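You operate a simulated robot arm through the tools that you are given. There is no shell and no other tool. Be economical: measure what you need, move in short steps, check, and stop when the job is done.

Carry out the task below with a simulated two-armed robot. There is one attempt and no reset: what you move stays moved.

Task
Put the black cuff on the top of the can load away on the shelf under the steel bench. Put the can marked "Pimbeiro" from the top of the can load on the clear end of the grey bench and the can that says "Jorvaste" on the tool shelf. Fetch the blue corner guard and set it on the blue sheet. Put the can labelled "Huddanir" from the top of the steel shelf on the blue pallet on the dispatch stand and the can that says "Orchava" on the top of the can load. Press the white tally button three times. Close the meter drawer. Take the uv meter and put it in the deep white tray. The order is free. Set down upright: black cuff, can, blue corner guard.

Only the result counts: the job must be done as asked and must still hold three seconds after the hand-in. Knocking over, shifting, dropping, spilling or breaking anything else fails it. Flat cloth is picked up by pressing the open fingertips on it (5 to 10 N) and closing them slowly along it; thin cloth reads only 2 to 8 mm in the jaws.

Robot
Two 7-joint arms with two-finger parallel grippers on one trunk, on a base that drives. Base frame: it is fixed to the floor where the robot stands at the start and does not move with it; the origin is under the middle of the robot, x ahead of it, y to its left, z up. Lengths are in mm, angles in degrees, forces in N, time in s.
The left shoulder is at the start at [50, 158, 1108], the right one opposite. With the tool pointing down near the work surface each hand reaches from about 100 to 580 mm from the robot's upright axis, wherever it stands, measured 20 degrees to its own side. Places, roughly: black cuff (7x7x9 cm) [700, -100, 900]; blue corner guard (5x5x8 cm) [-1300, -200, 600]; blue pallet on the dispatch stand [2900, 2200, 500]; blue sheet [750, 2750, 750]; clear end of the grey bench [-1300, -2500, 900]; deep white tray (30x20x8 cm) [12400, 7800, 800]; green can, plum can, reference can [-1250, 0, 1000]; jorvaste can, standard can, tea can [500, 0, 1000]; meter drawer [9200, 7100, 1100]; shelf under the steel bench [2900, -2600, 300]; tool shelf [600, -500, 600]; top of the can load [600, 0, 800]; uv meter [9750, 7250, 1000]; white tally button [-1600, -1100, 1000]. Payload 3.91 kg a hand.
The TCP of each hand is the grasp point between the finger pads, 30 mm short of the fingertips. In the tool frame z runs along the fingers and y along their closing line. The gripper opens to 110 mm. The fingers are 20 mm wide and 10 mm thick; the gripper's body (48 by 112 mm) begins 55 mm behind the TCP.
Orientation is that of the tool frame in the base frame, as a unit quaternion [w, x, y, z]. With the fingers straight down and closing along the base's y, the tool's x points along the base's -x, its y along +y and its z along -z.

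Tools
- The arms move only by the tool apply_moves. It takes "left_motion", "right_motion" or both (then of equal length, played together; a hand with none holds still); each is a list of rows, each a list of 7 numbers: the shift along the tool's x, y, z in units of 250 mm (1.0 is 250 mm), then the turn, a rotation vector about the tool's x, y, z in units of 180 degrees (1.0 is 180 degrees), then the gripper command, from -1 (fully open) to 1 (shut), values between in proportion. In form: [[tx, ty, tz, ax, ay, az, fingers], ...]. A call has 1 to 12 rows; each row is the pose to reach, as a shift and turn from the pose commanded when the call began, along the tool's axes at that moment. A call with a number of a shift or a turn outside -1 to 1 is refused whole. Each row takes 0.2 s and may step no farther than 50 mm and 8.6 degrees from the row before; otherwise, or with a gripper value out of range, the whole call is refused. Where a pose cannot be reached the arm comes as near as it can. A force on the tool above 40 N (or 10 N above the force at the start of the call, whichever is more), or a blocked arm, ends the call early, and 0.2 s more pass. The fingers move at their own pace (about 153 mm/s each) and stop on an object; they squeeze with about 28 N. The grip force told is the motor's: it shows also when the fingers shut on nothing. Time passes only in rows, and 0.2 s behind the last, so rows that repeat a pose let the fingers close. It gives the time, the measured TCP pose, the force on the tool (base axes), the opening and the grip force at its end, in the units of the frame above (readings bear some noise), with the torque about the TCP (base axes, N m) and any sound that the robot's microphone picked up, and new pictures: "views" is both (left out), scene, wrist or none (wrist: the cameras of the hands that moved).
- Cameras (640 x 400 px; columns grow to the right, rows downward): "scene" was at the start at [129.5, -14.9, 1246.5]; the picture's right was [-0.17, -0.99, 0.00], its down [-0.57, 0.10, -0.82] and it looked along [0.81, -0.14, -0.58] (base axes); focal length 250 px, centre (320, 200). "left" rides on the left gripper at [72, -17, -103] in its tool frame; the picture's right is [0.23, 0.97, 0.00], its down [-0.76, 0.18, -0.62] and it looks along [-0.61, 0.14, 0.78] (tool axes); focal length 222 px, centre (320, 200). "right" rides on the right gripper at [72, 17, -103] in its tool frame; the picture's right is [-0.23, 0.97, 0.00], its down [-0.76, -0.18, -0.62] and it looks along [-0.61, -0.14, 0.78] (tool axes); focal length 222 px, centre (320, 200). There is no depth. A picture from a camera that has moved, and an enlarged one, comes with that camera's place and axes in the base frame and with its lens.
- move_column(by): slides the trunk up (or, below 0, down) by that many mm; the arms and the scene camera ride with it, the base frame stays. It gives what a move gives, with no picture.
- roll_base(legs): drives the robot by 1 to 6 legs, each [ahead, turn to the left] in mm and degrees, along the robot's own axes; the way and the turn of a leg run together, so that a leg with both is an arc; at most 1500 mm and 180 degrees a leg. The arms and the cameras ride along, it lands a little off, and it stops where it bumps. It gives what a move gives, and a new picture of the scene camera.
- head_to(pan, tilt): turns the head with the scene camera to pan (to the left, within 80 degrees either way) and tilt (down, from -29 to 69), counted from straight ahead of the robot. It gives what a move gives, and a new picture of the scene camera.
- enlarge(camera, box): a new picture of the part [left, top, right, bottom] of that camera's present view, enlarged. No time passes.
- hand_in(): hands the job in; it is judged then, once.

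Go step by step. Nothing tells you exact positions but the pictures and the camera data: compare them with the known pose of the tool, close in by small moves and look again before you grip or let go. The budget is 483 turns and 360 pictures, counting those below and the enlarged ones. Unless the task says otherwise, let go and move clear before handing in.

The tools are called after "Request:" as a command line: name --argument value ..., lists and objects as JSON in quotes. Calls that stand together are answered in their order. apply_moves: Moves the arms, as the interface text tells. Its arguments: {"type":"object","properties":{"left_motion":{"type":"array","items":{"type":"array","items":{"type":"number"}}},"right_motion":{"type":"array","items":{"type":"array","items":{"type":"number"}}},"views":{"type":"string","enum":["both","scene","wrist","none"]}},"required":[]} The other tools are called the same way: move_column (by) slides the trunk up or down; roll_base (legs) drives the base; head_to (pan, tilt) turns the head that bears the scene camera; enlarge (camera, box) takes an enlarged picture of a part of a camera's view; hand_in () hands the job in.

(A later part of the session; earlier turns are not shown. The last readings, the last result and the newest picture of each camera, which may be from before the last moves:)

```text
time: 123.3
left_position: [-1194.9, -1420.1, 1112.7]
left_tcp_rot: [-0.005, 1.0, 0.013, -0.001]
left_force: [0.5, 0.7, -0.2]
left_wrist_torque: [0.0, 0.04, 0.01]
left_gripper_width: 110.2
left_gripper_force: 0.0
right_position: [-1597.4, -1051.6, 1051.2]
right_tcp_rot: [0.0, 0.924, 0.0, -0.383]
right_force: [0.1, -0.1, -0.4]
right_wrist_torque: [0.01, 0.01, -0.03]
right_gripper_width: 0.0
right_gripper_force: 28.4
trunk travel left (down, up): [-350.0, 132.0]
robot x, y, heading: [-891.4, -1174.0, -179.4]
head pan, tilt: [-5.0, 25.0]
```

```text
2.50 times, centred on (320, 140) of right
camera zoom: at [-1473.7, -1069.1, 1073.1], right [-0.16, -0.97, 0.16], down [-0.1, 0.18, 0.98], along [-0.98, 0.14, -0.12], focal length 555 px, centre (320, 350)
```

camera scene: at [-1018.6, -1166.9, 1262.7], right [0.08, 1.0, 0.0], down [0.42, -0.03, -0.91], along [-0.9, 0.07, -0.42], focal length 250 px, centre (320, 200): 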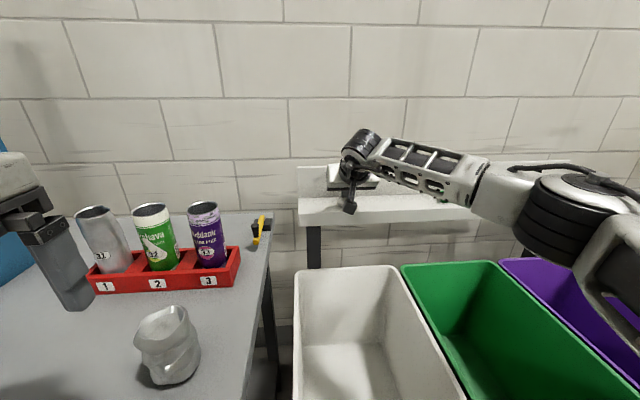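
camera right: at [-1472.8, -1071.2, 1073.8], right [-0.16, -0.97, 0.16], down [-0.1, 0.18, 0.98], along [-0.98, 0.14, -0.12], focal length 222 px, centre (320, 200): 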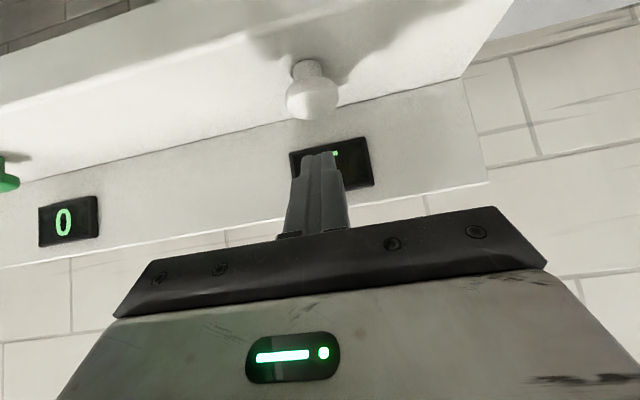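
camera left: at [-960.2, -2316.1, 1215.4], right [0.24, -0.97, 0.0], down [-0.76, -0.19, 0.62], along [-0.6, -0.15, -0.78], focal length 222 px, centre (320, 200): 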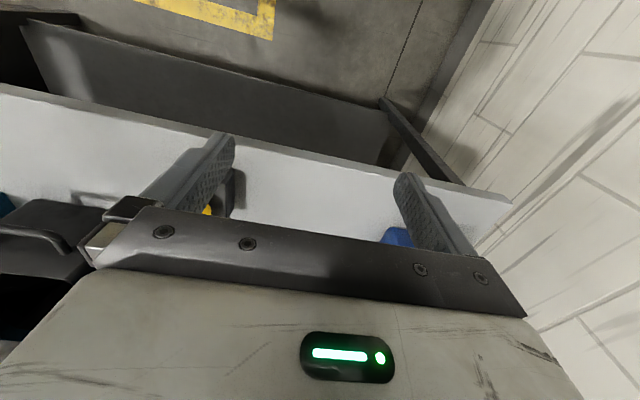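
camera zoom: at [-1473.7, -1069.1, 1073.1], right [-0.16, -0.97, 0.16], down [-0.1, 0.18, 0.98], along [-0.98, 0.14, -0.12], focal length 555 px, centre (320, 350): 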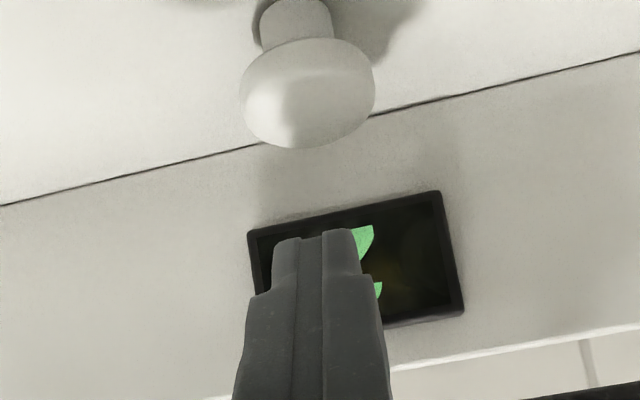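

Consistent with a 2. Third press, then retreat up and back to read it.

Request:
apply_moves --right_motion '[[0.07, 0, 0.07, 0, 0, 0, 1], [0.09, 0, 0.09, 0, 0, 0, 1], [0.1, 0, 0.1, 0, 0, 0, 1], [0.1, 0, 0.1, 0, 0, 0, 1], [0.07, 0, 0.07, 0, 0, 0, 1], [0, 0, 0, 0, 0, 0, 1], [0, 0, -0.18, 0, 0, 0, 1], [0, 0, -0.36, 0, 0, 0, 1], [0, 0, -0.54, 0, 0, 0, 1]]' --views "wrist"

```text
time: 125.3
left_position: [-1195.4, -1421.0, 1113.5]
left_tcp_rot: [-0.004, 1.0, 0.013, -0.001]
left_force: [0.1, -0.1, -0.5]
left_wrist_torque: [0.02, 0.01, -0.03]
left_gripper_width: 109.9
left_gripper_force: 0.1
right_position: [-1500.0, -1053.6, 1147.8]
right_tcp_rot: [0.0, 0.924, 0.0, -0.383]
right_force: [-0.5, 0.2, -0.7]
right_wrist_torque: [0.03, -0.02, 0.02]
right_gripper_width: 0.0
right_gripper_force: 28.7
trunk travel left (down, up): [-350.0, 132.0]
robot x, y, heading: [-890.1, -1175.8, -179.8]
head pan, tilt: [-5.0, 25.0]
heard: click
camera right: at [-1376.3, -1070.4, 1169.9], right [-0.16, -0.97, 0.16], down [-0.1, 0.18, 0.98], along [-0.98, 0.14, -0.12], focal length 222 px, centre (320, 200)
```

right: 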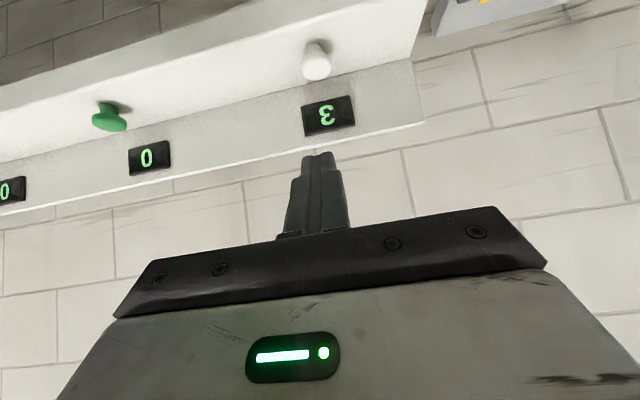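

The counter shows 3. Retract and level the right hand, back away from the rack.

Request:
apply_moves --right_motion '[[0.11, 0, -0.11, 0, 0.03, 0, 1], [0.22, 0, -0.22, 0, 0.07, 0, 1], [0.33, 0, -0.33, 0, 0.11, 0, 0.5], [0.45, 0, -0.45, 0, 0.15, 0, 0], [0.57, 0, -0.57, 0, 0.19, 0, -0.5], [0.69, 0, -0.69, 0, 0.225, 0, -1], [0.79, 0, -0.79, 0, 0.25, 0, -1]]' --views "none"

Request:
roll_base --legs '[[-350, 0], [0, -90], [1050, 0]]'

Request:
head_to --pan 40 --tilt 22

```text
time: 126.9
left_position: [-1195.1, -1420.6, 1114.9]
left_tcp_rot: [-0.004, 1.0, 0.013, -0.001]
left_force: [0.1, -0.5, -0.6]
left_wrist_torque: [-0.04, -0.01, 0.0]
left_gripper_width: 110.0
left_gripper_force: 0.1
right_position: [-1221.2, -1053.7, 1146.9]
right_tcp_rot: [0.0, 1.0, 0.0, 0.001]
right_force: [0.7, 0.1, 0.0]
right_wrist_torque: [0.01, -0.01, -0.01]
right_gripper_width: 109.9
right_gripper_force: 0.1
trunk travel left (down, up): [-350.0, 132.0]
robot x, y, heading: [-892.1, -1174.1, -180.0]
head pan, tilt: [-5.0, 25.0]
```

```text
time: 138.1
left_position: [-805.4, 186.4, 1112.2]
left_tcp_rot: [-0.004, 0.72, -0.694, 0.002]
left_force: [0.2, -0.4, 0.4]
left_wrist_torque: [0.03, 0.01, 0.0]
left_gripper_width: 109.8
left_gripper_force: 0.0
right_position: [-437.6, 216.4, 1146.7]
right_tcp_rot: [0.001, 0.711, -0.703, -0.001]
right_force: [0.2, 0.1, -0.3]
right_wrist_torque: [0.0, 0.02, 0.03]
right_gripper_width: 110.0
right_gripper_force: 0.1
trunk travel left (down, up): [-350.0, 132.0]
robot x, y, heading: [-555.9, -119.1, 91.0]
head pan, tilt: [-5.0, 25.0]
camera scene: at [-546.8, 14.9, 1262.6], right [1.0, -0.07, 0.0], down [-0.03, -0.42, -0.91], along [0.06, 0.9, -0.42], focal length 250 px, centre (320, 200)
```

scene: 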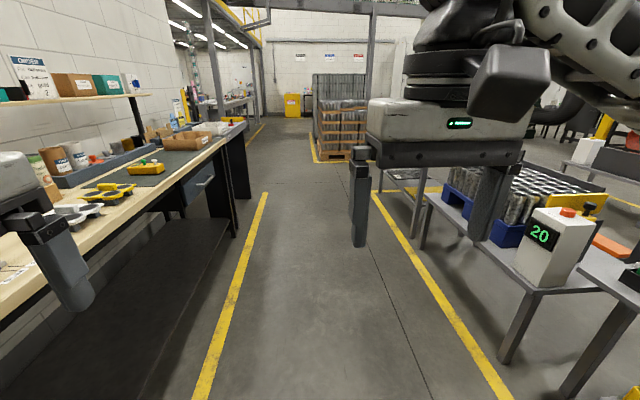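

```text
time: 139.2
left_position: [-805.2, 184.9, 1113.3]
left_tcp_rot: [-0.003, 0.72, -0.694, 0.002]
left_force: [0.6, -0.2, -0.6]
left_wrist_torque: [0.0, 0.01, 0.01]
left_gripper_width: 110.0
left_gripper_force: 0.1
right_position: [-437.0, 215.5, 1147.3]
right_tcp_rot: [0.0, 0.711, -0.703, 0.0]
right_force: [-0.1, 0.4, 0.1]
right_wrist_torque: [0.0, -0.04, 0.02]
right_gripper_width: 110.0
right_gripper_force: 0.0
trunk travel left (down, up): [-350.0, 132.0]
robot x, y, heading: [-555.1, -113.7, 91.1]
head pan, tilt: [40.0, 22.0]
camera scene: at [-614.1, -7.0, 1267.5], right [0.76, 0.65, 0.0], down [0.25, -0.28, -0.93], along [-0.61, 0.7, -0.37], focal length 250 px, centre (320, 200)
```

scene: 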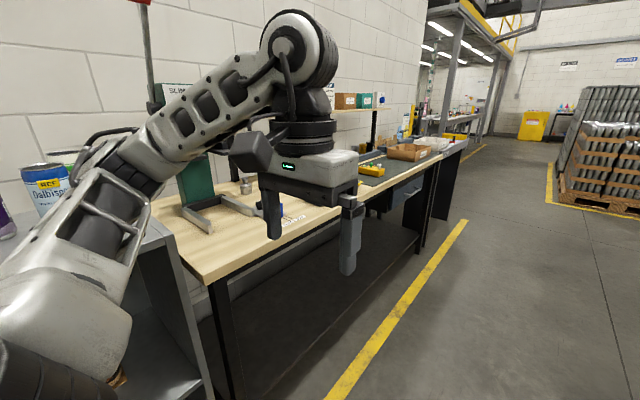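

Turn left to face the steel shelf squarely.

Request:
roll_base --legs '[[0, 88]]'

Request:
head_to --pan 0 --tilt 38

```text
time: 143.3
left_position: [-870.5, -352.7, 1112.8]
left_tcp_rot: [-0.005, 1.0, -0.004, -0.001]
left_force: [-0.3, -0.9, 0.2]
left_wrist_torque: [0.01, 0.01, -0.01]
left_gripper_width: 109.9
left_gripper_force: 0.2
right_position: [-882.8, 15.2, 1147.4]
right_tcp_rot: [0.001, 1.0, -0.019, 0.0]
right_force: [-0.8, 0.2, 0.2]
right_wrist_torque: [-0.01, 0.0, 0.03]
right_gripper_width: 110.0
right_gripper_force: 0.0
trunk travel left (down, up): [-350.0, 132.0]
robot x, y, heading: [-556.5, -118.7, 178.5]
head pan, tilt: [40.0, 22.0]
camera scene: at [-665.4, -173.7, 1267.5], right [-0.62, 0.78, 0.0], down [0.29, 0.23, -0.93], along [-0.73, -0.57, -0.37], focal length 250 px, centre (320, 200)
```

scene: 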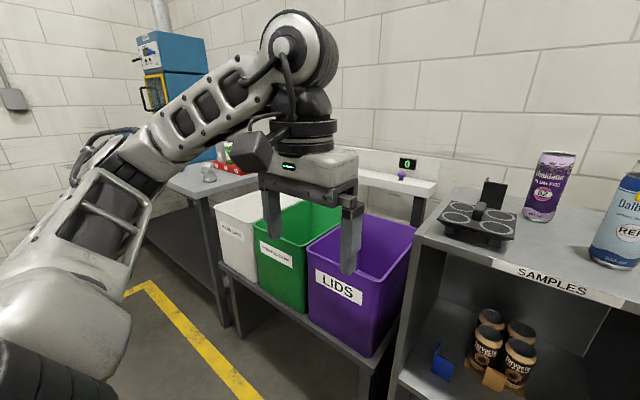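

```text
time: 144.4
left_position: [-869.1, -354.3, 1113.0]
left_tcp_rot: [-0.004, 1.0, -0.004, 0.0]
left_force: [-0.6, 0.2, -0.7]
left_wrist_torque: [0.0, 0.0, -0.03]
left_gripper_width: 109.9
left_gripper_force: 0.1
right_position: [-882.9, 16.2, 1147.8]
right_tcp_rot: [0.001, 1.0, -0.019, 0.0]
right_force: [-0.4, 0.3, -0.3]
right_wrist_torque: [-0.02, -0.01, -0.03]
right_gripper_width: 109.9
right_gripper_force: 0.1
trunk travel left (down, up): [-350.0, 132.0]
robot x, y, heading: [-556.3, -116.5, 178.4]
head pan, tilt: [0.0, 38.0]
camera scene: at [-678.9, -113.6, 1242.3], right [0.03, 1.0, 0.0], down [0.62, -0.02, -0.79], along [-0.79, 0.02, -0.62], focal length 250 px, centre (320, 200)
```

scene: 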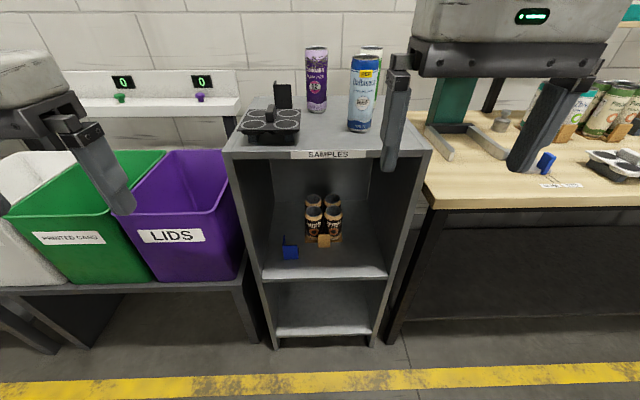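

The steel shelf: plum, blue reference and green cans on top; the blue corner guard is on the inner shelf. Enlarge.

Request:
enlarge --camera "scene" --box '[220, 30, 420, 155]'

Request:
enlarge --camera "scene" --box '[240, 150, 400, 290]'

```text
3.20 times, centred on (320, 92) of scene
camera zoom: at [-678.9, -113.6, 1242.3], right [0.03, 1.0, 0.0], down [0.62, -0.02, -0.79], along [-0.79, 0.02, -0.62], focal length 799 px, centre (320, 544)
```

zoom: 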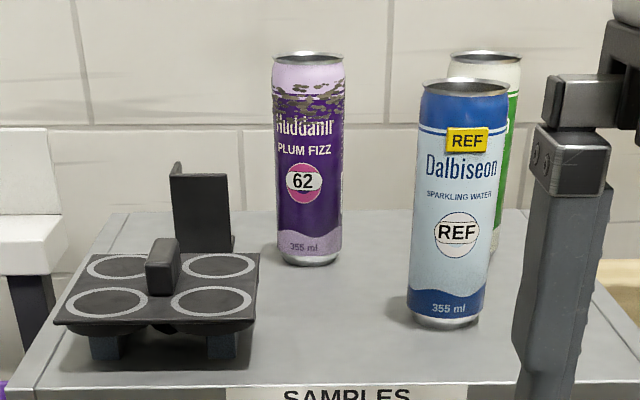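

```text
2.86 times, centred on (320, 220) of scene
camera zoom: at [-678.9, -113.6, 1242.3], right [0.03, 1.0, 0.0], down [0.62, -0.02, -0.79], along [-0.79, 0.02, -0.62], focal length 713 px, centre (320, 143)
```

zoom: 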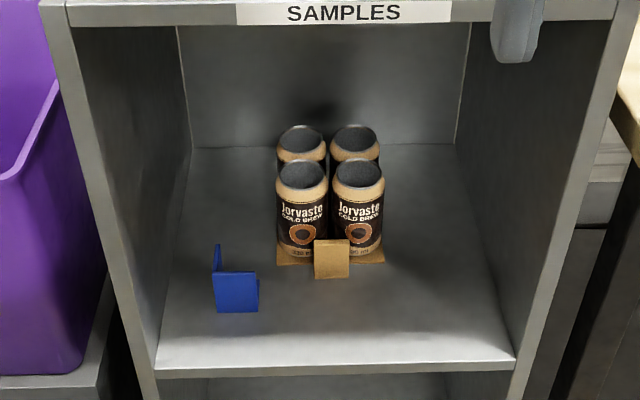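

Huddanir (62) is at about (-1412,-103), REF at (-1289,6), and the green can behind it at about (-1411,37), rims ~z 1155, shelf top ~1000. I raise the trunk and drive closer.

Request:
move_column --by 130

Request:
roll_base --legs '[[280, 1.5]]'

Request:
head_to --pan 0 --tilt 40

```text
time: 145.9
left_position: [-868.7, -353.4, 1243.4]
left_tcp_rot: [-0.004, 1.0, -0.004, -0.001]
left_force: [0.5, 0.1, -0.7]
left_wrist_torque: [-0.01, 0.04, -0.02]
left_gripper_width: 109.9
left_gripper_force: 0.0
right_position: [-883.7, 16.1, 1275.8]
right_tcp_rot: [-0.001, 1.0, -0.018, 0.0]
right_force: [-0.2, 1.0, 0.2]
right_wrist_torque: [0.0, -0.03, 0.0]
right_gripper_width: 109.9
right_gripper_force: 0.0
trunk travel left (down, up): [-480.0, 2.0]
robot x, y, heading: [-556.1, -119.2, 178.4]
head pan, tilt: [0.0, 38.0]
```

```text
time: 147.9
left_position: [-1141.2, -357.3, 1242.5]
left_tcp_rot: [-0.004, 1.0, 0.008, -0.001]
left_force: [-0.1, 1.2, -0.7]
left_wrist_torque: [0.01, -0.02, 0.0]
left_gripper_width: 110.1
left_gripper_force: 0.0
right_position: [-1165.0, 13.2, 1276.7]
right_tcp_rot: [0.0, 1.0, -0.005, 0.0]
right_force: [-1.0, -0.6, -0.1]
right_wrist_torque: [-0.01, -0.01, 0.01]
right_gripper_width: 109.8
right_gripper_force: 0.0
trunk travel left (down, up): [-480.0, 2.0]
robot x, y, heading: [-831.7, -109.4, 180.1]
head pan, tilt: [0.0, 38.0]
camera scene: at [-958.1, -112.2, 1372.2], right [0.0, 1.0, 0.0], down [0.62, 0.0, -0.79], along [-0.79, 0.0, -0.62], focal length 250 px, centre (320, 200)
```

scene: 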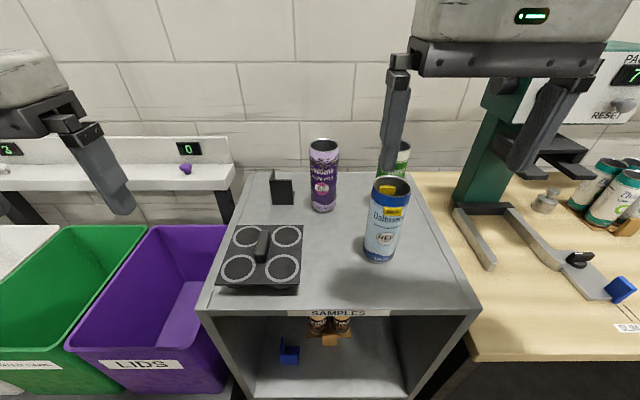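

```text
time: 148.5
left_position: [-1140.8, -355.5, 1243.5]
left_tcp_rot: [-0.005, 1.0, 0.008, -0.001]
left_force: [0.5, 0.5, -0.3]
left_wrist_torque: [-0.02, -0.01, 0.03]
left_gripper_width: 110.1
left_gripper_force: 0.0
right_position: [-1164.3, 12.8, 1277.2]
right_tcp_rot: [0.0, 1.0, -0.006, 0.0]
right_force: [0.2, 0.1, -1.1]
right_wrist_torque: [0.0, 0.01, 0.0]
right_gripper_width: 110.1
right_gripper_force: 0.0
trunk travel left (down, up): [-480.0, 2.0]
robot x, y, heading: [-832.4, -114.2, 179.9]
head pan, tilt: [0.0, 40.0]
camera scene: at [-956.1, -112.2, 1369.3], right [0.0, 1.0, 0.0], down [0.64, 0.0, -0.77], along [-0.77, 0.0, -0.64], focal length 250 px, centre (320, 200)
```

scene: 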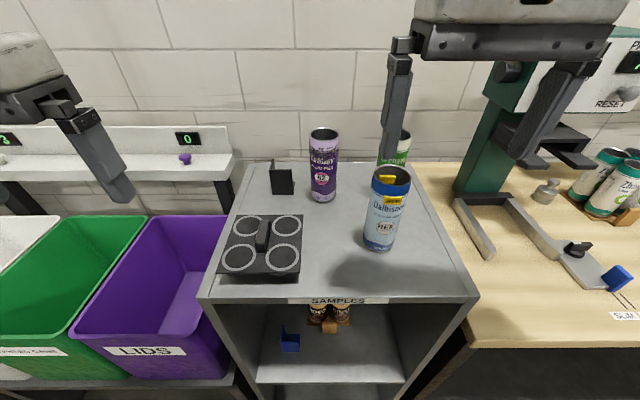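

Left hand goes to Huddanir (≈(-1416,-104)).

Request:
apply_moves --left_motion '[[-0.13, -0.13, 0, 0, 0, 0, -0.5], [-0.26, -0.26, 0, 0, 0, 0, -0.5], [-0.39, -0.39, 0, 0, 0, 0, -0.5], [-0.52, -0.52, 0, 0, 0, 0, -0.5], [-0.65, -0.65, 0, 0, 0, 0, -0.5], [-0.78, -0.78, 0, 0, 0, 0, -0.5], [-0.91, -0.9, 0, 0, 0, 0, -0.5], [-1.0, -1.0, 0, 0, 0, 0, -0.5]]' --views "both"

```text
time: 150.3
left_position: [-1391.4, -109.7, 1245.1]
left_tcp_rot: [-0.002, 1.0, 0.006, -0.002]
left_force: [-0.2, 0.5, 0.0]
left_wrist_torque: [-0.07, -0.02, 0.04]
left_gripper_width: 82.5
left_gripper_force: 0.1
left hand out of reach, approached as far as the arm can: row 8
right_position: [-1163.3, 13.4, 1277.2]
right_tcp_rot: [0.001, 1.0, -0.005, -0.002]
right_force: [-0.3, 0.8, 0.2]
right_wrist_torque: [-0.03, 0.02, 0.01]
right_gripper_width: 109.7
right_gripper_force: 0.1
trunk travel left (down, up): [-480.0, 2.0]
robot x, y, heading: [-830.9, -112.0, 179.8]
head pan, tilt: [0.0, 40.0]
camera scene: at [-955.4, -110.2, 1369.4], right [0.0, 1.0, 0.0], down [0.64, 0.0, -0.77], along [-0.77, 0.0, -0.64], focal length 250 px, centre (320, 200)
camera left: at [-1319.4, -92.3, 1348.8], right [0.24, -0.97, -0.01], down [-0.76, -0.19, 0.63], along [-0.61, -0.14, -0.78], focal length 222 px, centre (320, 200)
```

scene: 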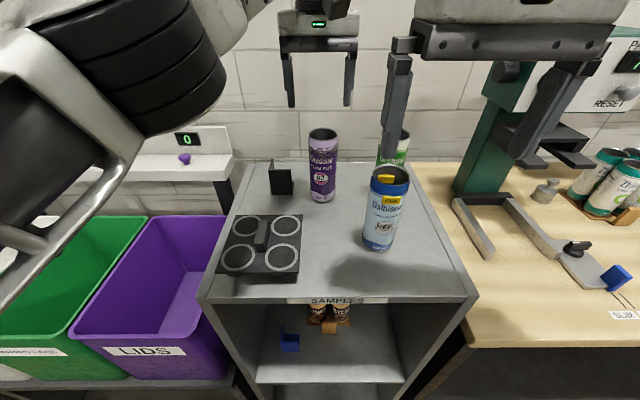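
left: 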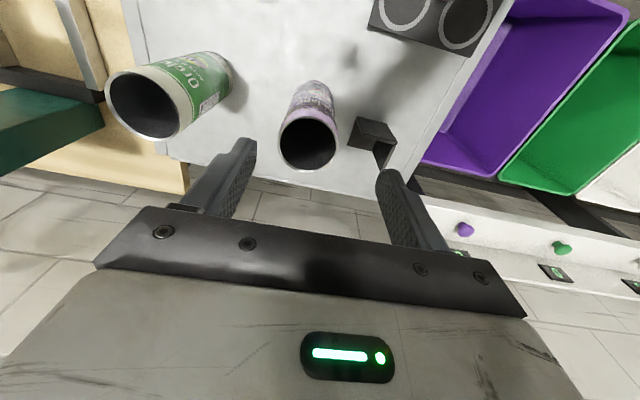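

Huddanir rim at about (-1407,-100). Descend and grip.

Request:
apply_moves --left_motion '[[0, -0.04, 0.16, 0, 0, 0, -0.5], [-0.05, -0.04, 0.3, 0, 0, 0, -0.5], [-0.064, -0.04, 0.4, 0, 0, 0, -0.5], [-0.064, -0.04, 0.49, 0, 0, 0, -0.5], [-0.064, -0.04, 0.49, 0, 0, 0, 0.3], [-0.064, -0.04, 0.49, 0, 0, 0, 1], [-0.064, -0.04, 0.49, 0, 0, 0, 1]]' --views "both"

```text
time: 151.9
left_position: [-1408.1, -102.1, 1122.5]
left_tcp_rot: [-0.004, 1.0, 0.008, -0.001]
left_force: [0.1, -0.3, 0.2]
left_wrist_torque: [0.02, -0.02, 0.05]
left_gripper_width: 56.3
left_gripper_force: 28.7
right_position: [-1165.8, 12.8, 1277.0]
right_tcp_rot: [0.0, 1.0, -0.006, 0.0]
right_force: [1.2, -0.1, -0.2]
right_wrist_torque: [0.02, -0.04, -0.02]
right_gripper_width: 110.1
right_gripper_force: 0.0
trunk travel left (down, up): [-480.0, 2.0]
robot x, y, heading: [-832.9, -109.8, 180.0]
head pan, tilt: [0.0, 40.0]
camera scene: at [-956.1, -112.1, 1369.3], right [0.0, 1.0, 0.0], down [0.64, 0.0, -0.77], along [-0.77, 0.0, -0.64], focal length 250 px, centre (320, 200)
camera left: at [-1335.9, -85.0, 1226.3], right [0.24, -0.97, -0.01], down [-0.76, -0.2, 0.62], along [-0.61, -0.14, -0.78], focal length 222 px, centre (320, 200)
```

scene: 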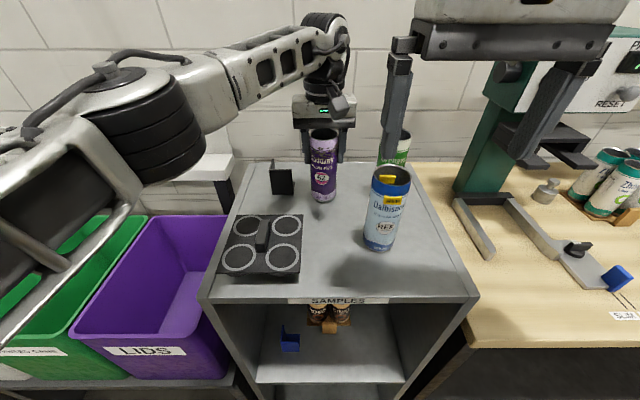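
left: 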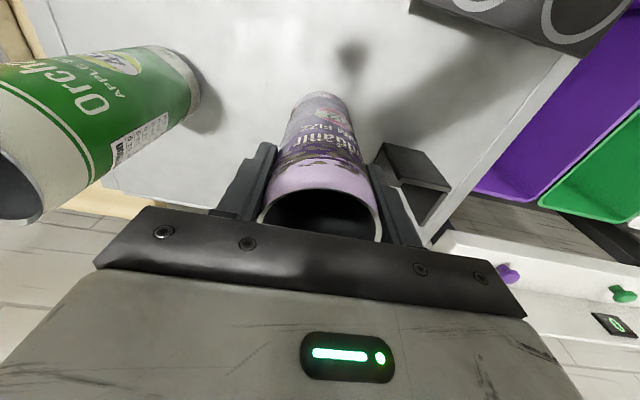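

Gripped; the green can reads Orchava. Lift Huddanir and retract it.

Request:
apply_moves --left_motion '[[0, 0, -0.1, 0, 0, 0, 1], [0, 0, -0.22, 0, 0, 0, 1], [0.05, 0, -0.36, 0, 0, 0, 1], [0.12, 0, -0.49, 0, 0, 0, 1], [0.28, 0, -0.53, 0, 0, 0, 1], [0.44, 0.05, -0.53, 0, 0, 0, 1], [0.6, 0.13, -0.53, 0, 0, 0, 1], [0.75, 0.25, -0.53, 0, 0, 0, 1], [0.88, 0.38, -0.53, 0, 0, 0, 1], [0.98, 0.53, -0.53, 0, 0, 0, 1], [1.0, 0.7, -0.53, 0, 0, 0, 1]]' --views "scene"

```text
time: 154.3
left_position: [-1151.5, -275.9, 1251.1]
left_tcp_rot: [-0.005, 1.0, 0.008, -0.002]
left_force: [-0.1, -0.9, 0.7]
left_wrist_torque: [0.02, -0.02, -0.02]
left_gripper_width: 56.3
left_gripper_force: 27.7
right_position: [-1164.3, 11.5, 1277.3]
right_tcp_rot: [-0.001, 1.0, -0.005, 0.0]
right_force: [0.4, -0.2, 0.8]
right_wrist_torque: [0.02, 0.03, -0.01]
right_gripper_width: 110.2
right_gripper_force: 0.1
trunk travel left (down, up): [-480.0, 2.0]
robot x, y, heading: [-833.2, -113.4, 180.0]
head pan, tilt: [0.0, 40.0]
camera scene: at [-955.7, -113.3, 1369.4], right [0.0, 1.0, 0.0], down [0.64, 0.0, -0.77], along [-0.77, 0.0, -0.64], focal length 250 px, centre (320, 200)
```

scene: 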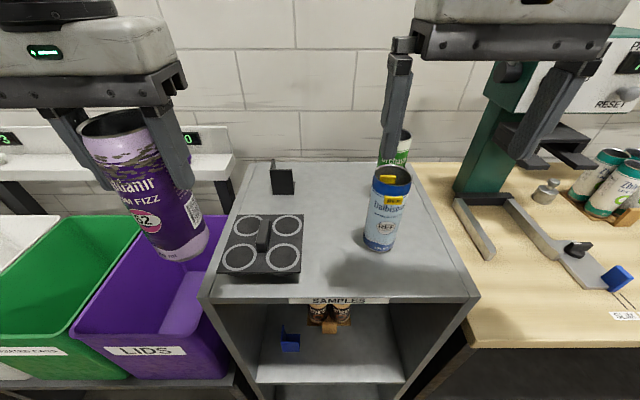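

Drive 30 mm closer, then the right hand goes toward Orchava.

Request:
roll_base --legs '[[30, 0]]'

Request:
apply_moves --right_motion '[[-0.18, -0.02, 0, 0, 0, 0, -0.5], [-0.36, -0.04, 0, 0, 0, 0, -0.5], [-0.54, -0.06, 0, 0, 0, 0, -0.5], [-0.7, -0.09, 0.05, 0, 0, 0, -0.5], [-0.78, -0.1, 0.13, 0, 0, 0, -0.5]]' --views "both"

```text
time: 155.1
left_position: [-1184.2, -273.7, 1251.8]
left_tcp_rot: [-0.005, 1.0, 0.008, 0.001]
left_force: [-0.2, -0.4, -0.2]
left_wrist_torque: [0.03, -0.02, 0.0]
left_gripper_width: 56.3
left_gripper_force: 28.8
right_position: [-1196.0, 12.2, 1277.0]
right_tcp_rot: [0.0, 1.0, -0.005, 0.0]
right_force: [0.9, -0.6, 0.1]
right_wrist_torque: [0.03, -0.04, -0.03]
right_gripper_width: 110.0
right_gripper_force: 0.0
trunk travel left (down, up): [-480.0, 2.0]
robot x, y, heading: [-861.9, -111.5, 179.9]
head pan, tilt: [0.0, 40.0]
camera scene: at [-987.2, -112.1, 1369.2], right [0.0, 1.0, 0.0], down [0.64, 0.0, -0.77], along [-0.77, 0.0, -0.64], focal length 250 px, centre (320, 200)
```

scene: 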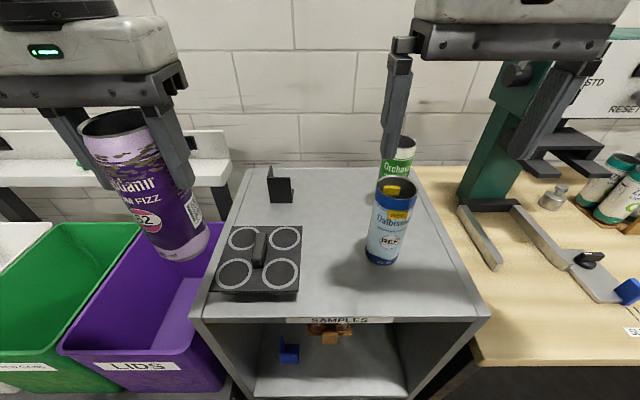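

```text
time: 156.3
left_position: [-1183.5, -272.9, 1250.9]
left_tcp_rot: [-0.004, 1.0, 0.007, -0.002]
left_force: [0.0, 0.1, 0.2]
left_wrist_torque: [-0.01, -0.02, -0.01]
left_gripper_width: 56.1
left_gripper_force: 28.1
right_position: [-1390.5, 39.7, 1245.4]
right_tcp_rot: [0.0, 1.0, -0.006, -0.001]
right_force: [-0.1, 0.2, 0.1]
right_wrist_torque: [0.0, -0.01, -0.02]
right_gripper_width: 82.6
right_gripper_force: 0.1
trunk travel left (down, up): [-480.0, 2.0]
robot x, y, heading: [-861.8, -111.3, 179.7]
head pan, tilt: [0.0, 40.0]
camera scene: at [-986.3, -112.0, 1369.3], right [0.0, 1.0, 0.0], down [0.64, 0.0, -0.77], along [-0.77, 0.0, -0.64], focal length 250 px, centre (320, 200)
camera right: at [-1318.7, 22.2, 1349.3], right [-0.24, -0.97, 0.0], down [-0.76, 0.19, 0.62], along [-0.61, 0.15, -0.78], focal length 222 px, centre (320, 200)
```

scene: 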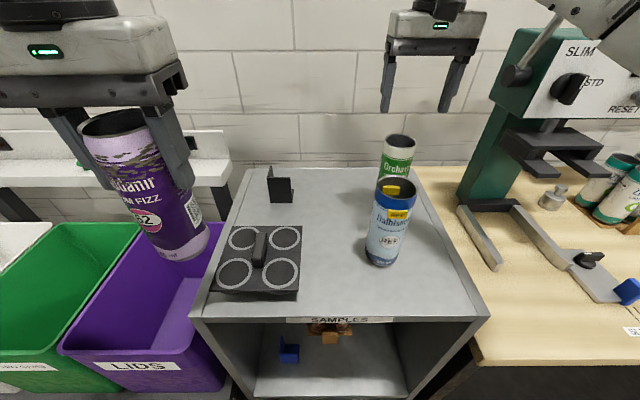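
right: 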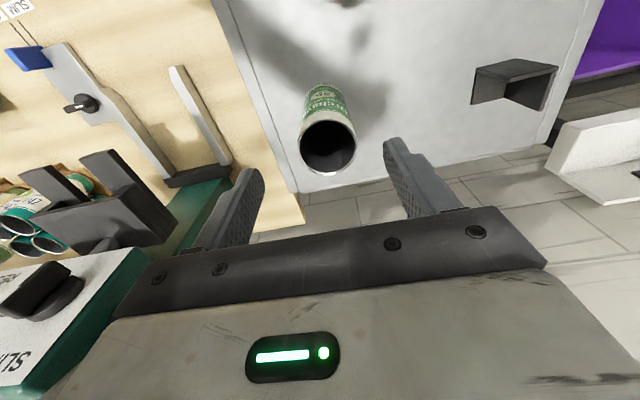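

Orchava rim at about (-1408,36). Descend and grip.

Request:
apply_moves --right_motion '[[-0.04, 0.016, 0.14, 0, 0, 0, -0.5], [-0.072, 0.016, 0.28, 0, 0, 0, -0.5], [-0.072, 0.016, 0.4, 0, 0, 0, -0.5], [-0.072, 0.016, 0.49, 0, 0, 0, -0.5], [-0.072, 0.016, 0.49, 0, 0, 0, 0.3], [-0.072, 0.016, 0.49, 0, 0, 0, 1], [-0.072, 0.016, 0.49, 0, 0, 0, 1]]' --views "both"

```text
time: 157.9
left_position: [-1183.8, -274.4, 1251.8]
left_tcp_rot: [-0.005, 1.0, 0.008, -0.001]
left_force: [0.1, 0.5, -0.3]
left_wrist_torque: [0.0, 0.01, 0.01]
left_gripper_width: 56.3
left_gripper_force: 28.0
right_position: [-1407.9, 36.1, 1123.2]
right_tcp_rot: [0.0, 1.0, -0.005, 0.001]
right_force: [0.0, -0.4, 0.0]
right_wrist_torque: [0.02, 0.02, -0.03]
right_gripper_width: 56.5
right_gripper_force: 28.3
trunk travel left (down, up): [-480.0, 2.0]
robot x, y, heading: [-861.4, -113.0, 179.9]
head pan, tilt: [0.0, 40.0]
camera scene: at [-985.9, -112.1, 1369.3], right [0.0, 1.0, 0.0], down [0.64, 0.0, -0.77], along [-0.77, 0.0, -0.64], focal length 250 px, centre (320, 200)
camera right: at [-1336.1, 18.3, 1226.9], right [-0.24, -0.97, 0.0], down [-0.76, 0.19, 0.62], along [-0.61, 0.15, -0.78], focal length 222 px, centre (320, 200)
```

scene: 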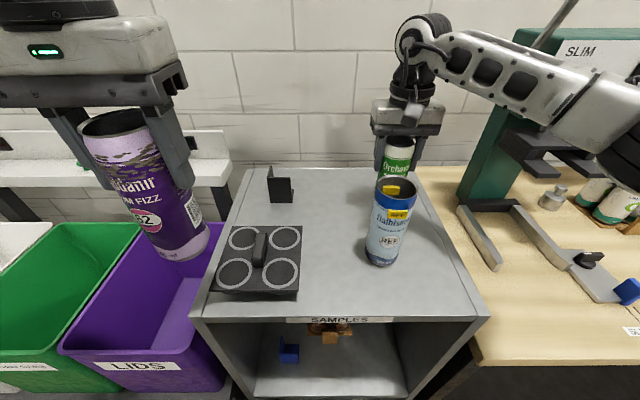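
right: 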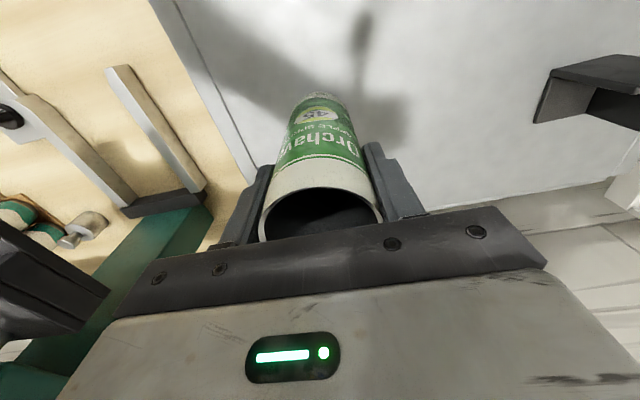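

Lift Orchava, sidestep around the REF can, and retract.

Request:
apply_moves --right_motion '[[0, 0, -0.12, 0, 0, 0, 1], [0, 0, -0.25, 0, 0, 0, 1], [0.02, 0.1, -0.38, 0, 0, 0, 1], [0.04, 0.25, -0.45, 0, 0, 0, 1], [0.06, 0.4, -0.48, 0, 0, 0, 1], [0.08, 0.52, -0.48, 0, 0, 0, 1], [0.25, 0.53, -0.48, 0, 0, 0, 1], [0.43, 0.53, -0.48, 0, 0, 0, 1], [0.6, 0.53, -0.48, 0, 0, 0, 1], [0.77, 0.53, -0.48, 0, 0, 0, 1], [0.9, 0.42, -0.48, 0, 0, 0, 1], [0.98, 0.25, -0.48, 0, 0, 0, 1]]' --views "scene"

```text
time: 160.5
left_position: [-1182.6, -271.8, 1251.6]
left_tcp_rot: [-0.005, 1.0, 0.008, 0.0]
left_force: [0.3, -0.1, -0.1]
left_wrist_torque: [-0.05, 0.01, 0.0]
left_gripper_width: 56.3
left_gripper_force: 28.1
right_position: [-1161.6, -27.3, 1241.1]
right_tcp_rot: [0.001, 1.0, -0.006, 0.0]
right_force: [-0.1, -0.3, 1.2]
right_wrist_torque: [0.0, 0.05, -0.01]
right_gripper_width: 56.1
right_gripper_force: 27.9
trunk travel left (down, up): [-480.0, 2.0]
robot x, y, heading: [-862.2, -110.0, 179.5]
head pan, tilt: [0.0, 40.0]
camera scene: at [-985.4, -110.9, 1369.4], right [0.0, 1.0, 0.0], down [0.64, 0.0, -0.77], along [-0.77, 0.0, -0.64], focal length 250 px, centre (320, 200)
```

scene: 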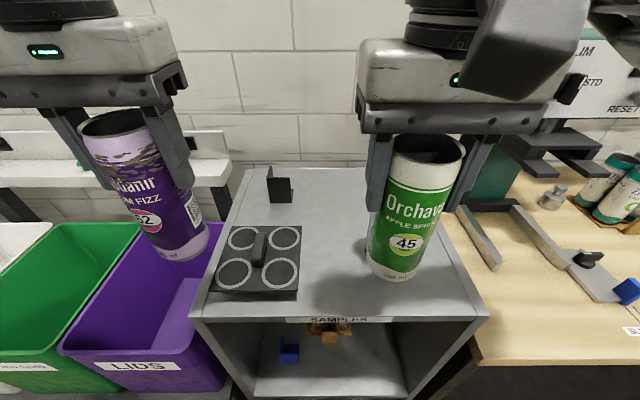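

Back off, verify REF still stands, then turn around to the can load.

Request:
roll_base --legs '[[-420, 0]]'

Request:
roll_base --legs '[[0, -169], [450, 0], [0, -10.5]]'

Request:
head_to --pan 0 --tilt 45

```text
time: 163.1
left_position: [-762.4, -275.9, 1251.6]
left_tcp_rot: [-0.004, 1.0, 0.01, 0.0]
left_force: [0.5, -0.1, 0.3]
left_wrist_torque: [0.04, 0.02, -0.01]
left_gripper_width: 56.1
left_gripper_force: 28.3
right_position: [-741.8, -31.5, 1242.0]
right_tcp_rot: [0.0, 1.0, -0.004, 0.0]
right_force: [-0.7, 0.1, -0.2]
right_wrist_torque: [-0.02, 0.0, -0.03]
right_gripper_width: 56.5
right_gripper_force: 28.7
trunk travel left (down, up): [-480.0, 2.0]
robot x, y, heading: [-440.0, -113.8, 180.0]
head pan, tilt: [0.0, 40.0]
camera scene: at [-564.3, -113.4, 1369.4], right [0.0, 1.0, 0.0], down [0.64, 0.0, -0.77], along [-0.77, 0.0, -0.64], focal length 250 px, centre (320, 200)
```

scene: 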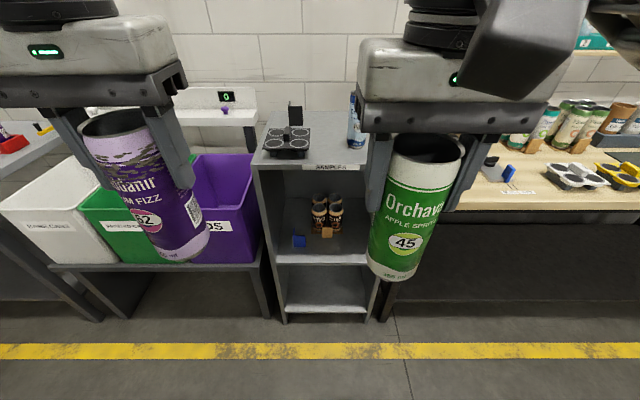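

```text
time: 173.4
left_position: [316.8, 144.8, 1251.0]
left_tcp_rot: [0.001, -0.019, 1.0, -0.005]
left_force: [0.0, 0.6, -0.6]
left_wrist_torque: [0.07, 0.0, -0.01]
left_gripper_width: 56.3
left_gripper_force: 27.9
right_position: [302.1, -99.5, 1240.7]
right_tcp_rot: [-0.001, -0.006, 1.0, 0.001]
right_force: [-0.6, -0.5, 0.0]
right_wrist_torque: [0.02, 0.0, -0.05]
right_gripper_width: 56.3
right_gripper_force: 28.5
trunk travel left (down, up): [-480.0, 2.0]
robot x, y, heading: [1.3, -23.8, 0.9]
head pan, tilt: [0.0, 40.0]
camera scene: at [127.8, -20.1, 1369.3], right [0.02, -1.0, 0.0], down [-0.64, -0.01, -0.77], along [0.77, 0.01, -0.64], focal length 250 px, centre (320, 200)
```

scene: 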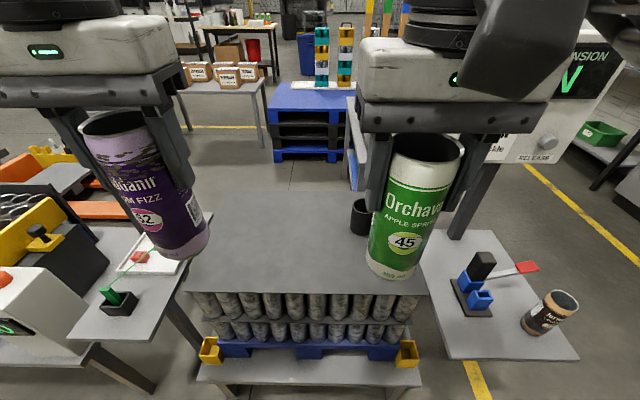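

```text
time: 174.1
left_position: [317.0, 146.1, 1251.3]
left_tcp_rot: [0.001, -0.019, 1.0, -0.004]
left_force: [0.6, 0.5, -0.1]
left_wrist_torque: [0.01, -0.03, 0.04]
left_gripper_width: 56.4
left_gripper_force: 28.6
right_position: [301.3, -98.2, 1240.8]
right_tcp_rot: [0.0, -0.006, 1.0, 0.0]
right_force: [0.1, -0.4, 0.5]
right_wrist_torque: [0.01, -0.01, 0.03]
right_gripper_width: 56.2
right_gripper_force: 28.1
trunk travel left (down, up): [-480.0, 2.0]
robot x, y, heading: [4.4, -23.1, 0.9]
head pan, tilt: [0.0, 45.0]
camera scene: at [124.1, -19.7, 1362.1], right [0.02, -1.0, 0.0], down [-0.71, -0.01, -0.71], along [0.71, 0.01, -0.71], focal length 250 px, centre (320, 200)
```

scene: 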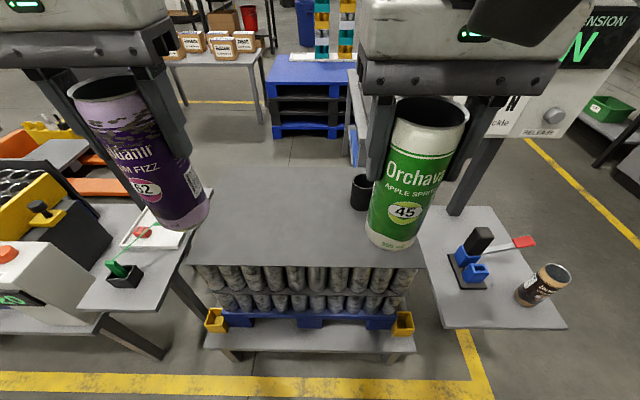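

REF is still standing. Lower the trunk, move in, and bring Orchava over (535,15).

Request:
move_column --by -130

Request:
roll_base --legs '[[60, -1]]'

Request:
apply_moves --right_motion '[[-0.14, 0.1, 0, 0, 0, 0, 1], [-0.28, 0.2, 0, 0, 0, 0, 1], [-0.42, 0.3, 0, 0, 0, 0, 1], [-0.56, 0.38, 0, 0, 0, 0, 1], [-0.68, 0.45, 0, 0, 0, 0, 1], [-0.68, 0.45, 0.15, 0, 0, 0, 1], [-0.68, 0.45, 0.3, 0, 0, 0, 1], [-0.68, 0.45, 0.45, 0, 0, 0, 1]]' --views "both"

```text
time: 175.7
left_position: [316.3, 145.7, 1123.4]
left_tcp_rot: [0.002, -0.02, 1.0, -0.005]
left_force: [0.4, -0.8, 0.1]
left_wrist_torque: [0.04, 0.0, -0.03]
left_gripper_width: 56.4
left_gripper_force: 27.3
right_position: [301.5, -98.7, 1111.8]
right_tcp_rot: [0.0, -0.006, 1.0, 0.0]
right_force: [0.8, 0.0, -0.3]
right_wrist_torque: [-0.05, -0.01, -0.02]
right_gripper_width: 56.5
right_gripper_force: 28.2
trunk travel left (down, up): [-350.0, 132.0]
robot x, y, heading: [-0.8, -21.6, 1.2]
head pan, tilt: [0.0, 45.0]
```

```text
time: 176.7
left_position: [379.3, 140.6, 1120.7]
left_tcp_rot: [0.001, -0.01, 1.0, -0.004]
left_force: [0.0, 0.4, 0.1]
left_wrist_torque: [-0.03, 0.04, 0.02]
left_gripper_width: 56.5
left_gripper_force: 28.0
right_position: [360.4, -103.4, 1110.5]
right_tcp_rot: [-0.001, 0.003, 1.0, 0.0]
right_force: [-0.2, 0.7, -0.4]
right_wrist_torque: [-0.02, 0.03, -0.05]
right_gripper_width: 56.1
right_gripper_force: 27.8
trunk travel left (down, up): [-350.0, 132.0]
robot x, y, heading: [58.6, -21.6, -0.2]
head pan, tilt: [0.0, 45.0]
camera scene: at [184.6, -21.3, 1231.9], right [0.0, -1.0, 0.0], down [-0.71, 0.0, -0.71], along [0.71, 0.0, -0.71], focal length 250 px, centre (320, 200)
```

scene: 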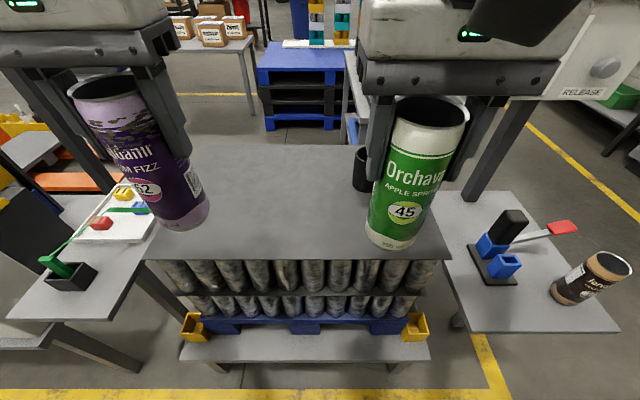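

```text
time: 178.5
left_position: [378.9, 140.9, 1122.5]
left_tcp_rot: [0.001, -0.01, 1.0, -0.004]
left_force: [-0.4, 0.5, -0.1]
left_wrist_torque: [-0.04, -0.02, 0.0]
left_gripper_width: 56.1
left_gripper_force: 27.7
right_position: [528.2, 9.5, 999.1]
right_tcp_rot: [0.0, 0.003, 1.0, 0.001]
right_force: [0.1, -0.5, -0.3]
right_wrist_torque: [-0.02, -0.02, 0.01]
right_gripper_width: 56.4
right_gripper_force: 28.0
trunk travel left (down, up): [-350.0, 132.0]
robot x, y, heading: [59.7, -22.6, 0.2]
head pan, tilt: [0.0, 45.0]
camera scene: at [184.1, -21.3, 1232.0], right [0.0, -1.0, 0.0], down [-0.71, 0.0, -0.71], along [0.71, 0.0, -0.71], focal length 250 px, centre (320, 200)
camera right: at [455.9, 26.3, 1102.1], right [0.23, 0.97, 0.0], down [0.76, -0.18, 0.62], along [0.61, -0.14, -0.78], focal length 222 px, centre (320, 200)
```

scene: 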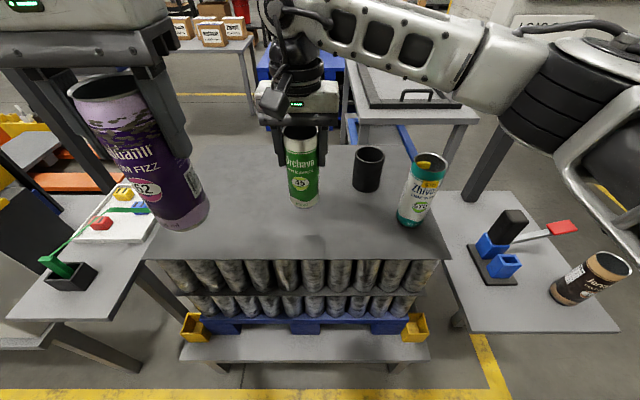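
right: 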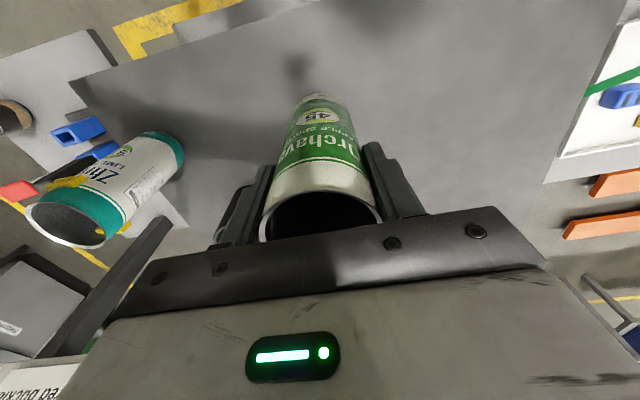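

Lower to contact near z≈925.

Request:
apply_moves --right_motion '[[0, 0, 0.13, 0, 0, 0, 1], [0, 0, 0.25, 0, 0, 0, 1], [0, 0, 0.265, 0, 0, 0, 1], [0, 0, 0.275, 0, 0, 0, 1], [0, 0, 0.285, 0, 0, 0, 1], [0, 0, 0.295, 0, 0, 0, 1]]' --views "none"

```text
time: 179.9
left_position: [377.7, 140.1, 1123.6]
left_tcp_rot: [0.001, -0.011, 1.0, -0.005]
left_force: [-0.3, 0.2, 0.0]
left_wrist_torque: [-0.01, 0.03, 0.03]
left_gripper_width: 56.4
left_gripper_force: 27.2
right_position: [530.0, 9.5, 928.7]
right_tcp_rot: [0.004, 0.004, 1.0, 0.002]
right_force: [-0.2, -2.0, 28.6]
right_wrist_torque: [-0.29, -0.12, 0.03]
right_gripper_width: 56.5
right_gripper_force: 27.6
trunk travel left (down, up): [-350.0, 132.0]
robot x, y, heading: [62.6, -20.4, -0.2]
head pan, tilt: [0.0, 45.0]
```

Contact. Release and rise.

Request:
apply_moves --right_motion '[[0, 0, -0.01, 0, 0, 0, 1], [0, 0, -0.01, 0, 0, 0, 0.3], [0, 0, -0.01, 0, 0, 0, -0.5], [0, 0, -0.01, 0, 0, 0, -0.5], [0, 0, -0.18, 0, 0, 0, -0.5], [0, 0, -0.36, 0, 0, 0, -0.5], [0, 0, -0.5, 0, 0, 0, -0.5]]' --views "both"

```text
time: 181.5
left_position: [379.1, 141.8, 1122.2]
left_tcp_rot: [0.001, -0.011, 1.0, -0.004]
left_force: [-0.6, 0.2, 0.3]
left_wrist_torque: [0.02, 0.0, 0.01]
left_gripper_width: 55.8
left_gripper_force: 28.1
right_position: [529.2, 7.4, 1050.4]
right_tcp_rot: [0.0, 0.002, 1.0, 0.001]
right_force: [0.7, 0.5, -0.2]
right_wrist_torque: [0.02, -0.01, 0.02]
right_gripper_width: 82.6
right_gripper_force: 0.1
trunk travel left (down, up): [-350.0, 132.0]
robot x, y, heading: [61.7, -23.2, 0.1]
head pan, tilt: [0.0, 45.0]
camera scene: at [183.7, -21.2, 1232.0], right [0.0, -1.0, 0.0], down [-0.71, 0.0, -0.71], along [0.71, 0.0, -0.71], focal length 250 px, centre (320, 200)
camera right: at [456.7, 24.9, 1154.6], right [0.23, 0.97, 0.0], down [0.76, -0.18, 0.62], along [0.61, -0.14, -0.78], focal length 222 px, centre (320, 200)
```

scene: 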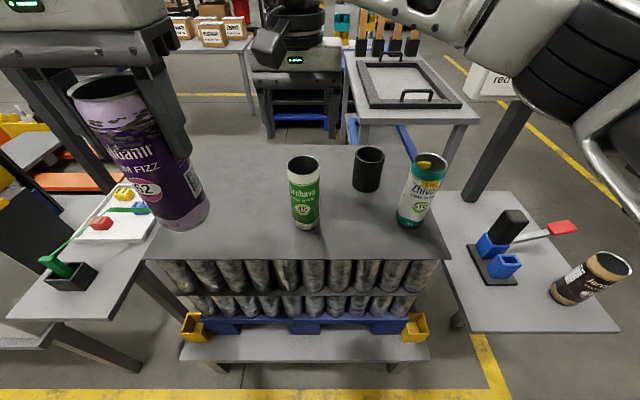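
right: 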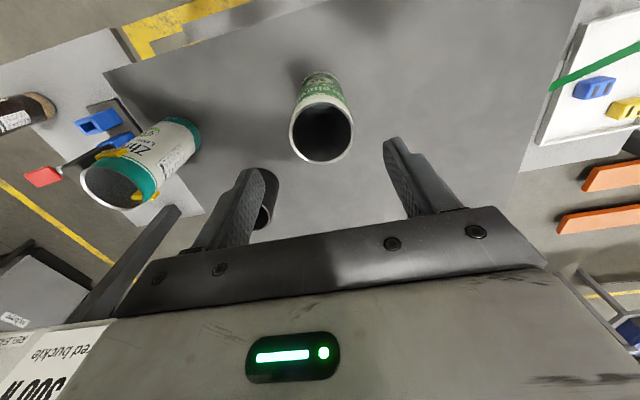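

Orchava is placed. Next the cuff: I'll grip it with the hand yawed -30° and tilted 45° (so it can later go under the bench). First rise, shift and yaw.

Request:
apply_moves --right_motion '[[0, 0, -0.15, 0, 0, 0, -1], [0.05, -0.1, -0.25, 0, 0, 0.0417, -1], [0.05, -0.2, -0.25, 0, 0, 0.0833, -1], [0.05, -0.27, -0.25, 0, 0, 0.125, -1], [0.05, -0.27, -0.25, 0, 0, 0.1667, -1]]' --views "none"

Request:
apply_moves --right_motion '[[0, 0, 0, 0, -0.045, 0, -1], [0, 0, 0, 0, -0.09, 0, -1], [0, 0, 0, 0, -0.135, 0, -1], [0, 0, 0, 0, -0.18, 0, -1], [0, 0, 0, 0, -0.215, 0, -1], [0, 0, 0, 0, -0.25, 0, -1]]' --views "both"

```text
time: 182.7
left_position: [378.7, 140.9, 1122.0]
left_tcp_rot: [0.001, -0.011, 1.0, -0.004]
left_force: [-0.2, 0.2, 0.6]
left_wrist_torque: [0.01, 0.0, 0.03]
left_gripper_width: 56.2
left_gripper_force: 27.8
right_position: [517.4, -58.7, 1112.1]
right_tcp_rot: [0.0, 0.263, 0.965, 0.0]
right_force: [-0.7, -0.8, 0.2]
right_wrist_torque: [0.0, -0.01, -0.02]
right_gripper_width: 109.8
right_gripper_force: 0.1
trunk travel left (down, up): [-350.0, 132.0]
robot x, y, heading: [60.7, -21.2, 0.0]
head pan, tilt: [0.0, 45.0]
```

```text
time: 184.1
left_position: [378.4, 141.3, 1121.2]
left_tcp_rot: [0.0, -0.011, 1.0, -0.005]
left_force: [0.0, 0.0, -0.3]
left_wrist_torque: [0.0, -0.02, 0.01]
left_gripper_width: 56.2
left_gripper_force: 27.6
right_position: [517.5, -59.9, 1112.1]
right_tcp_rot: [0.37, 0.243, 0.891, -0.1]
right_force: [0.1, 0.0, 0.0]
right_wrist_torque: [-0.03, 0.0, 0.02]
right_gripper_width: 109.9
right_gripper_force: 0.0
trunk travel left (down, up): [-350.0, 132.0]
robot x, y, heading: [64.5, -17.1, 0.1]
head pan, tilt: [0.0, 45.0]
camera scene: at [183.8, -21.2, 1232.1], right [0.0, -1.0, 0.0], down [-0.71, 0.0, -0.71], along [0.71, 0.0, -0.71], focal length 250 px, centre (320, 200)
camera right: at [417.7, 18.0, 1135.1], right [0.63, 0.76, 0.16], down [-0.01, -0.2, 0.98], along [0.78, -0.62, -0.12], focal length 222 px, centre (320, 200)
```

scene: 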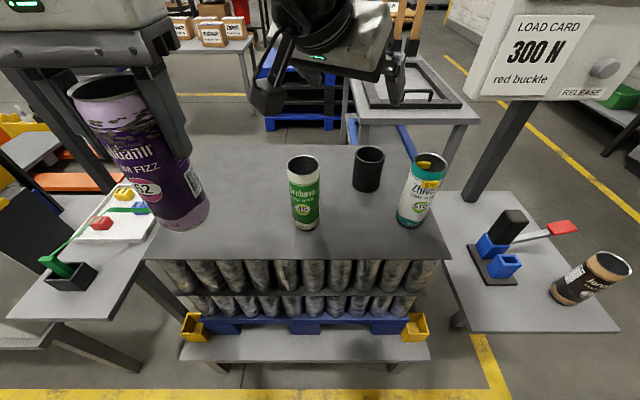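
right: 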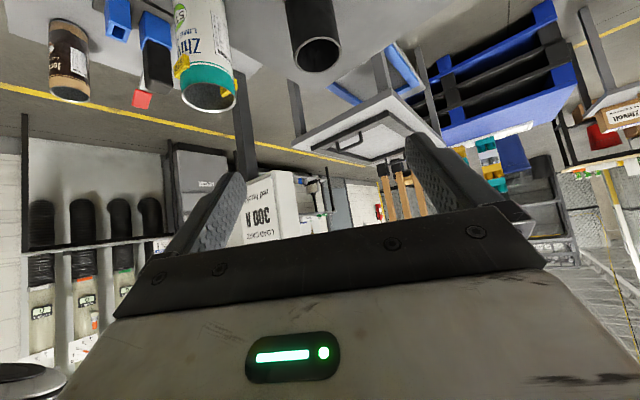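

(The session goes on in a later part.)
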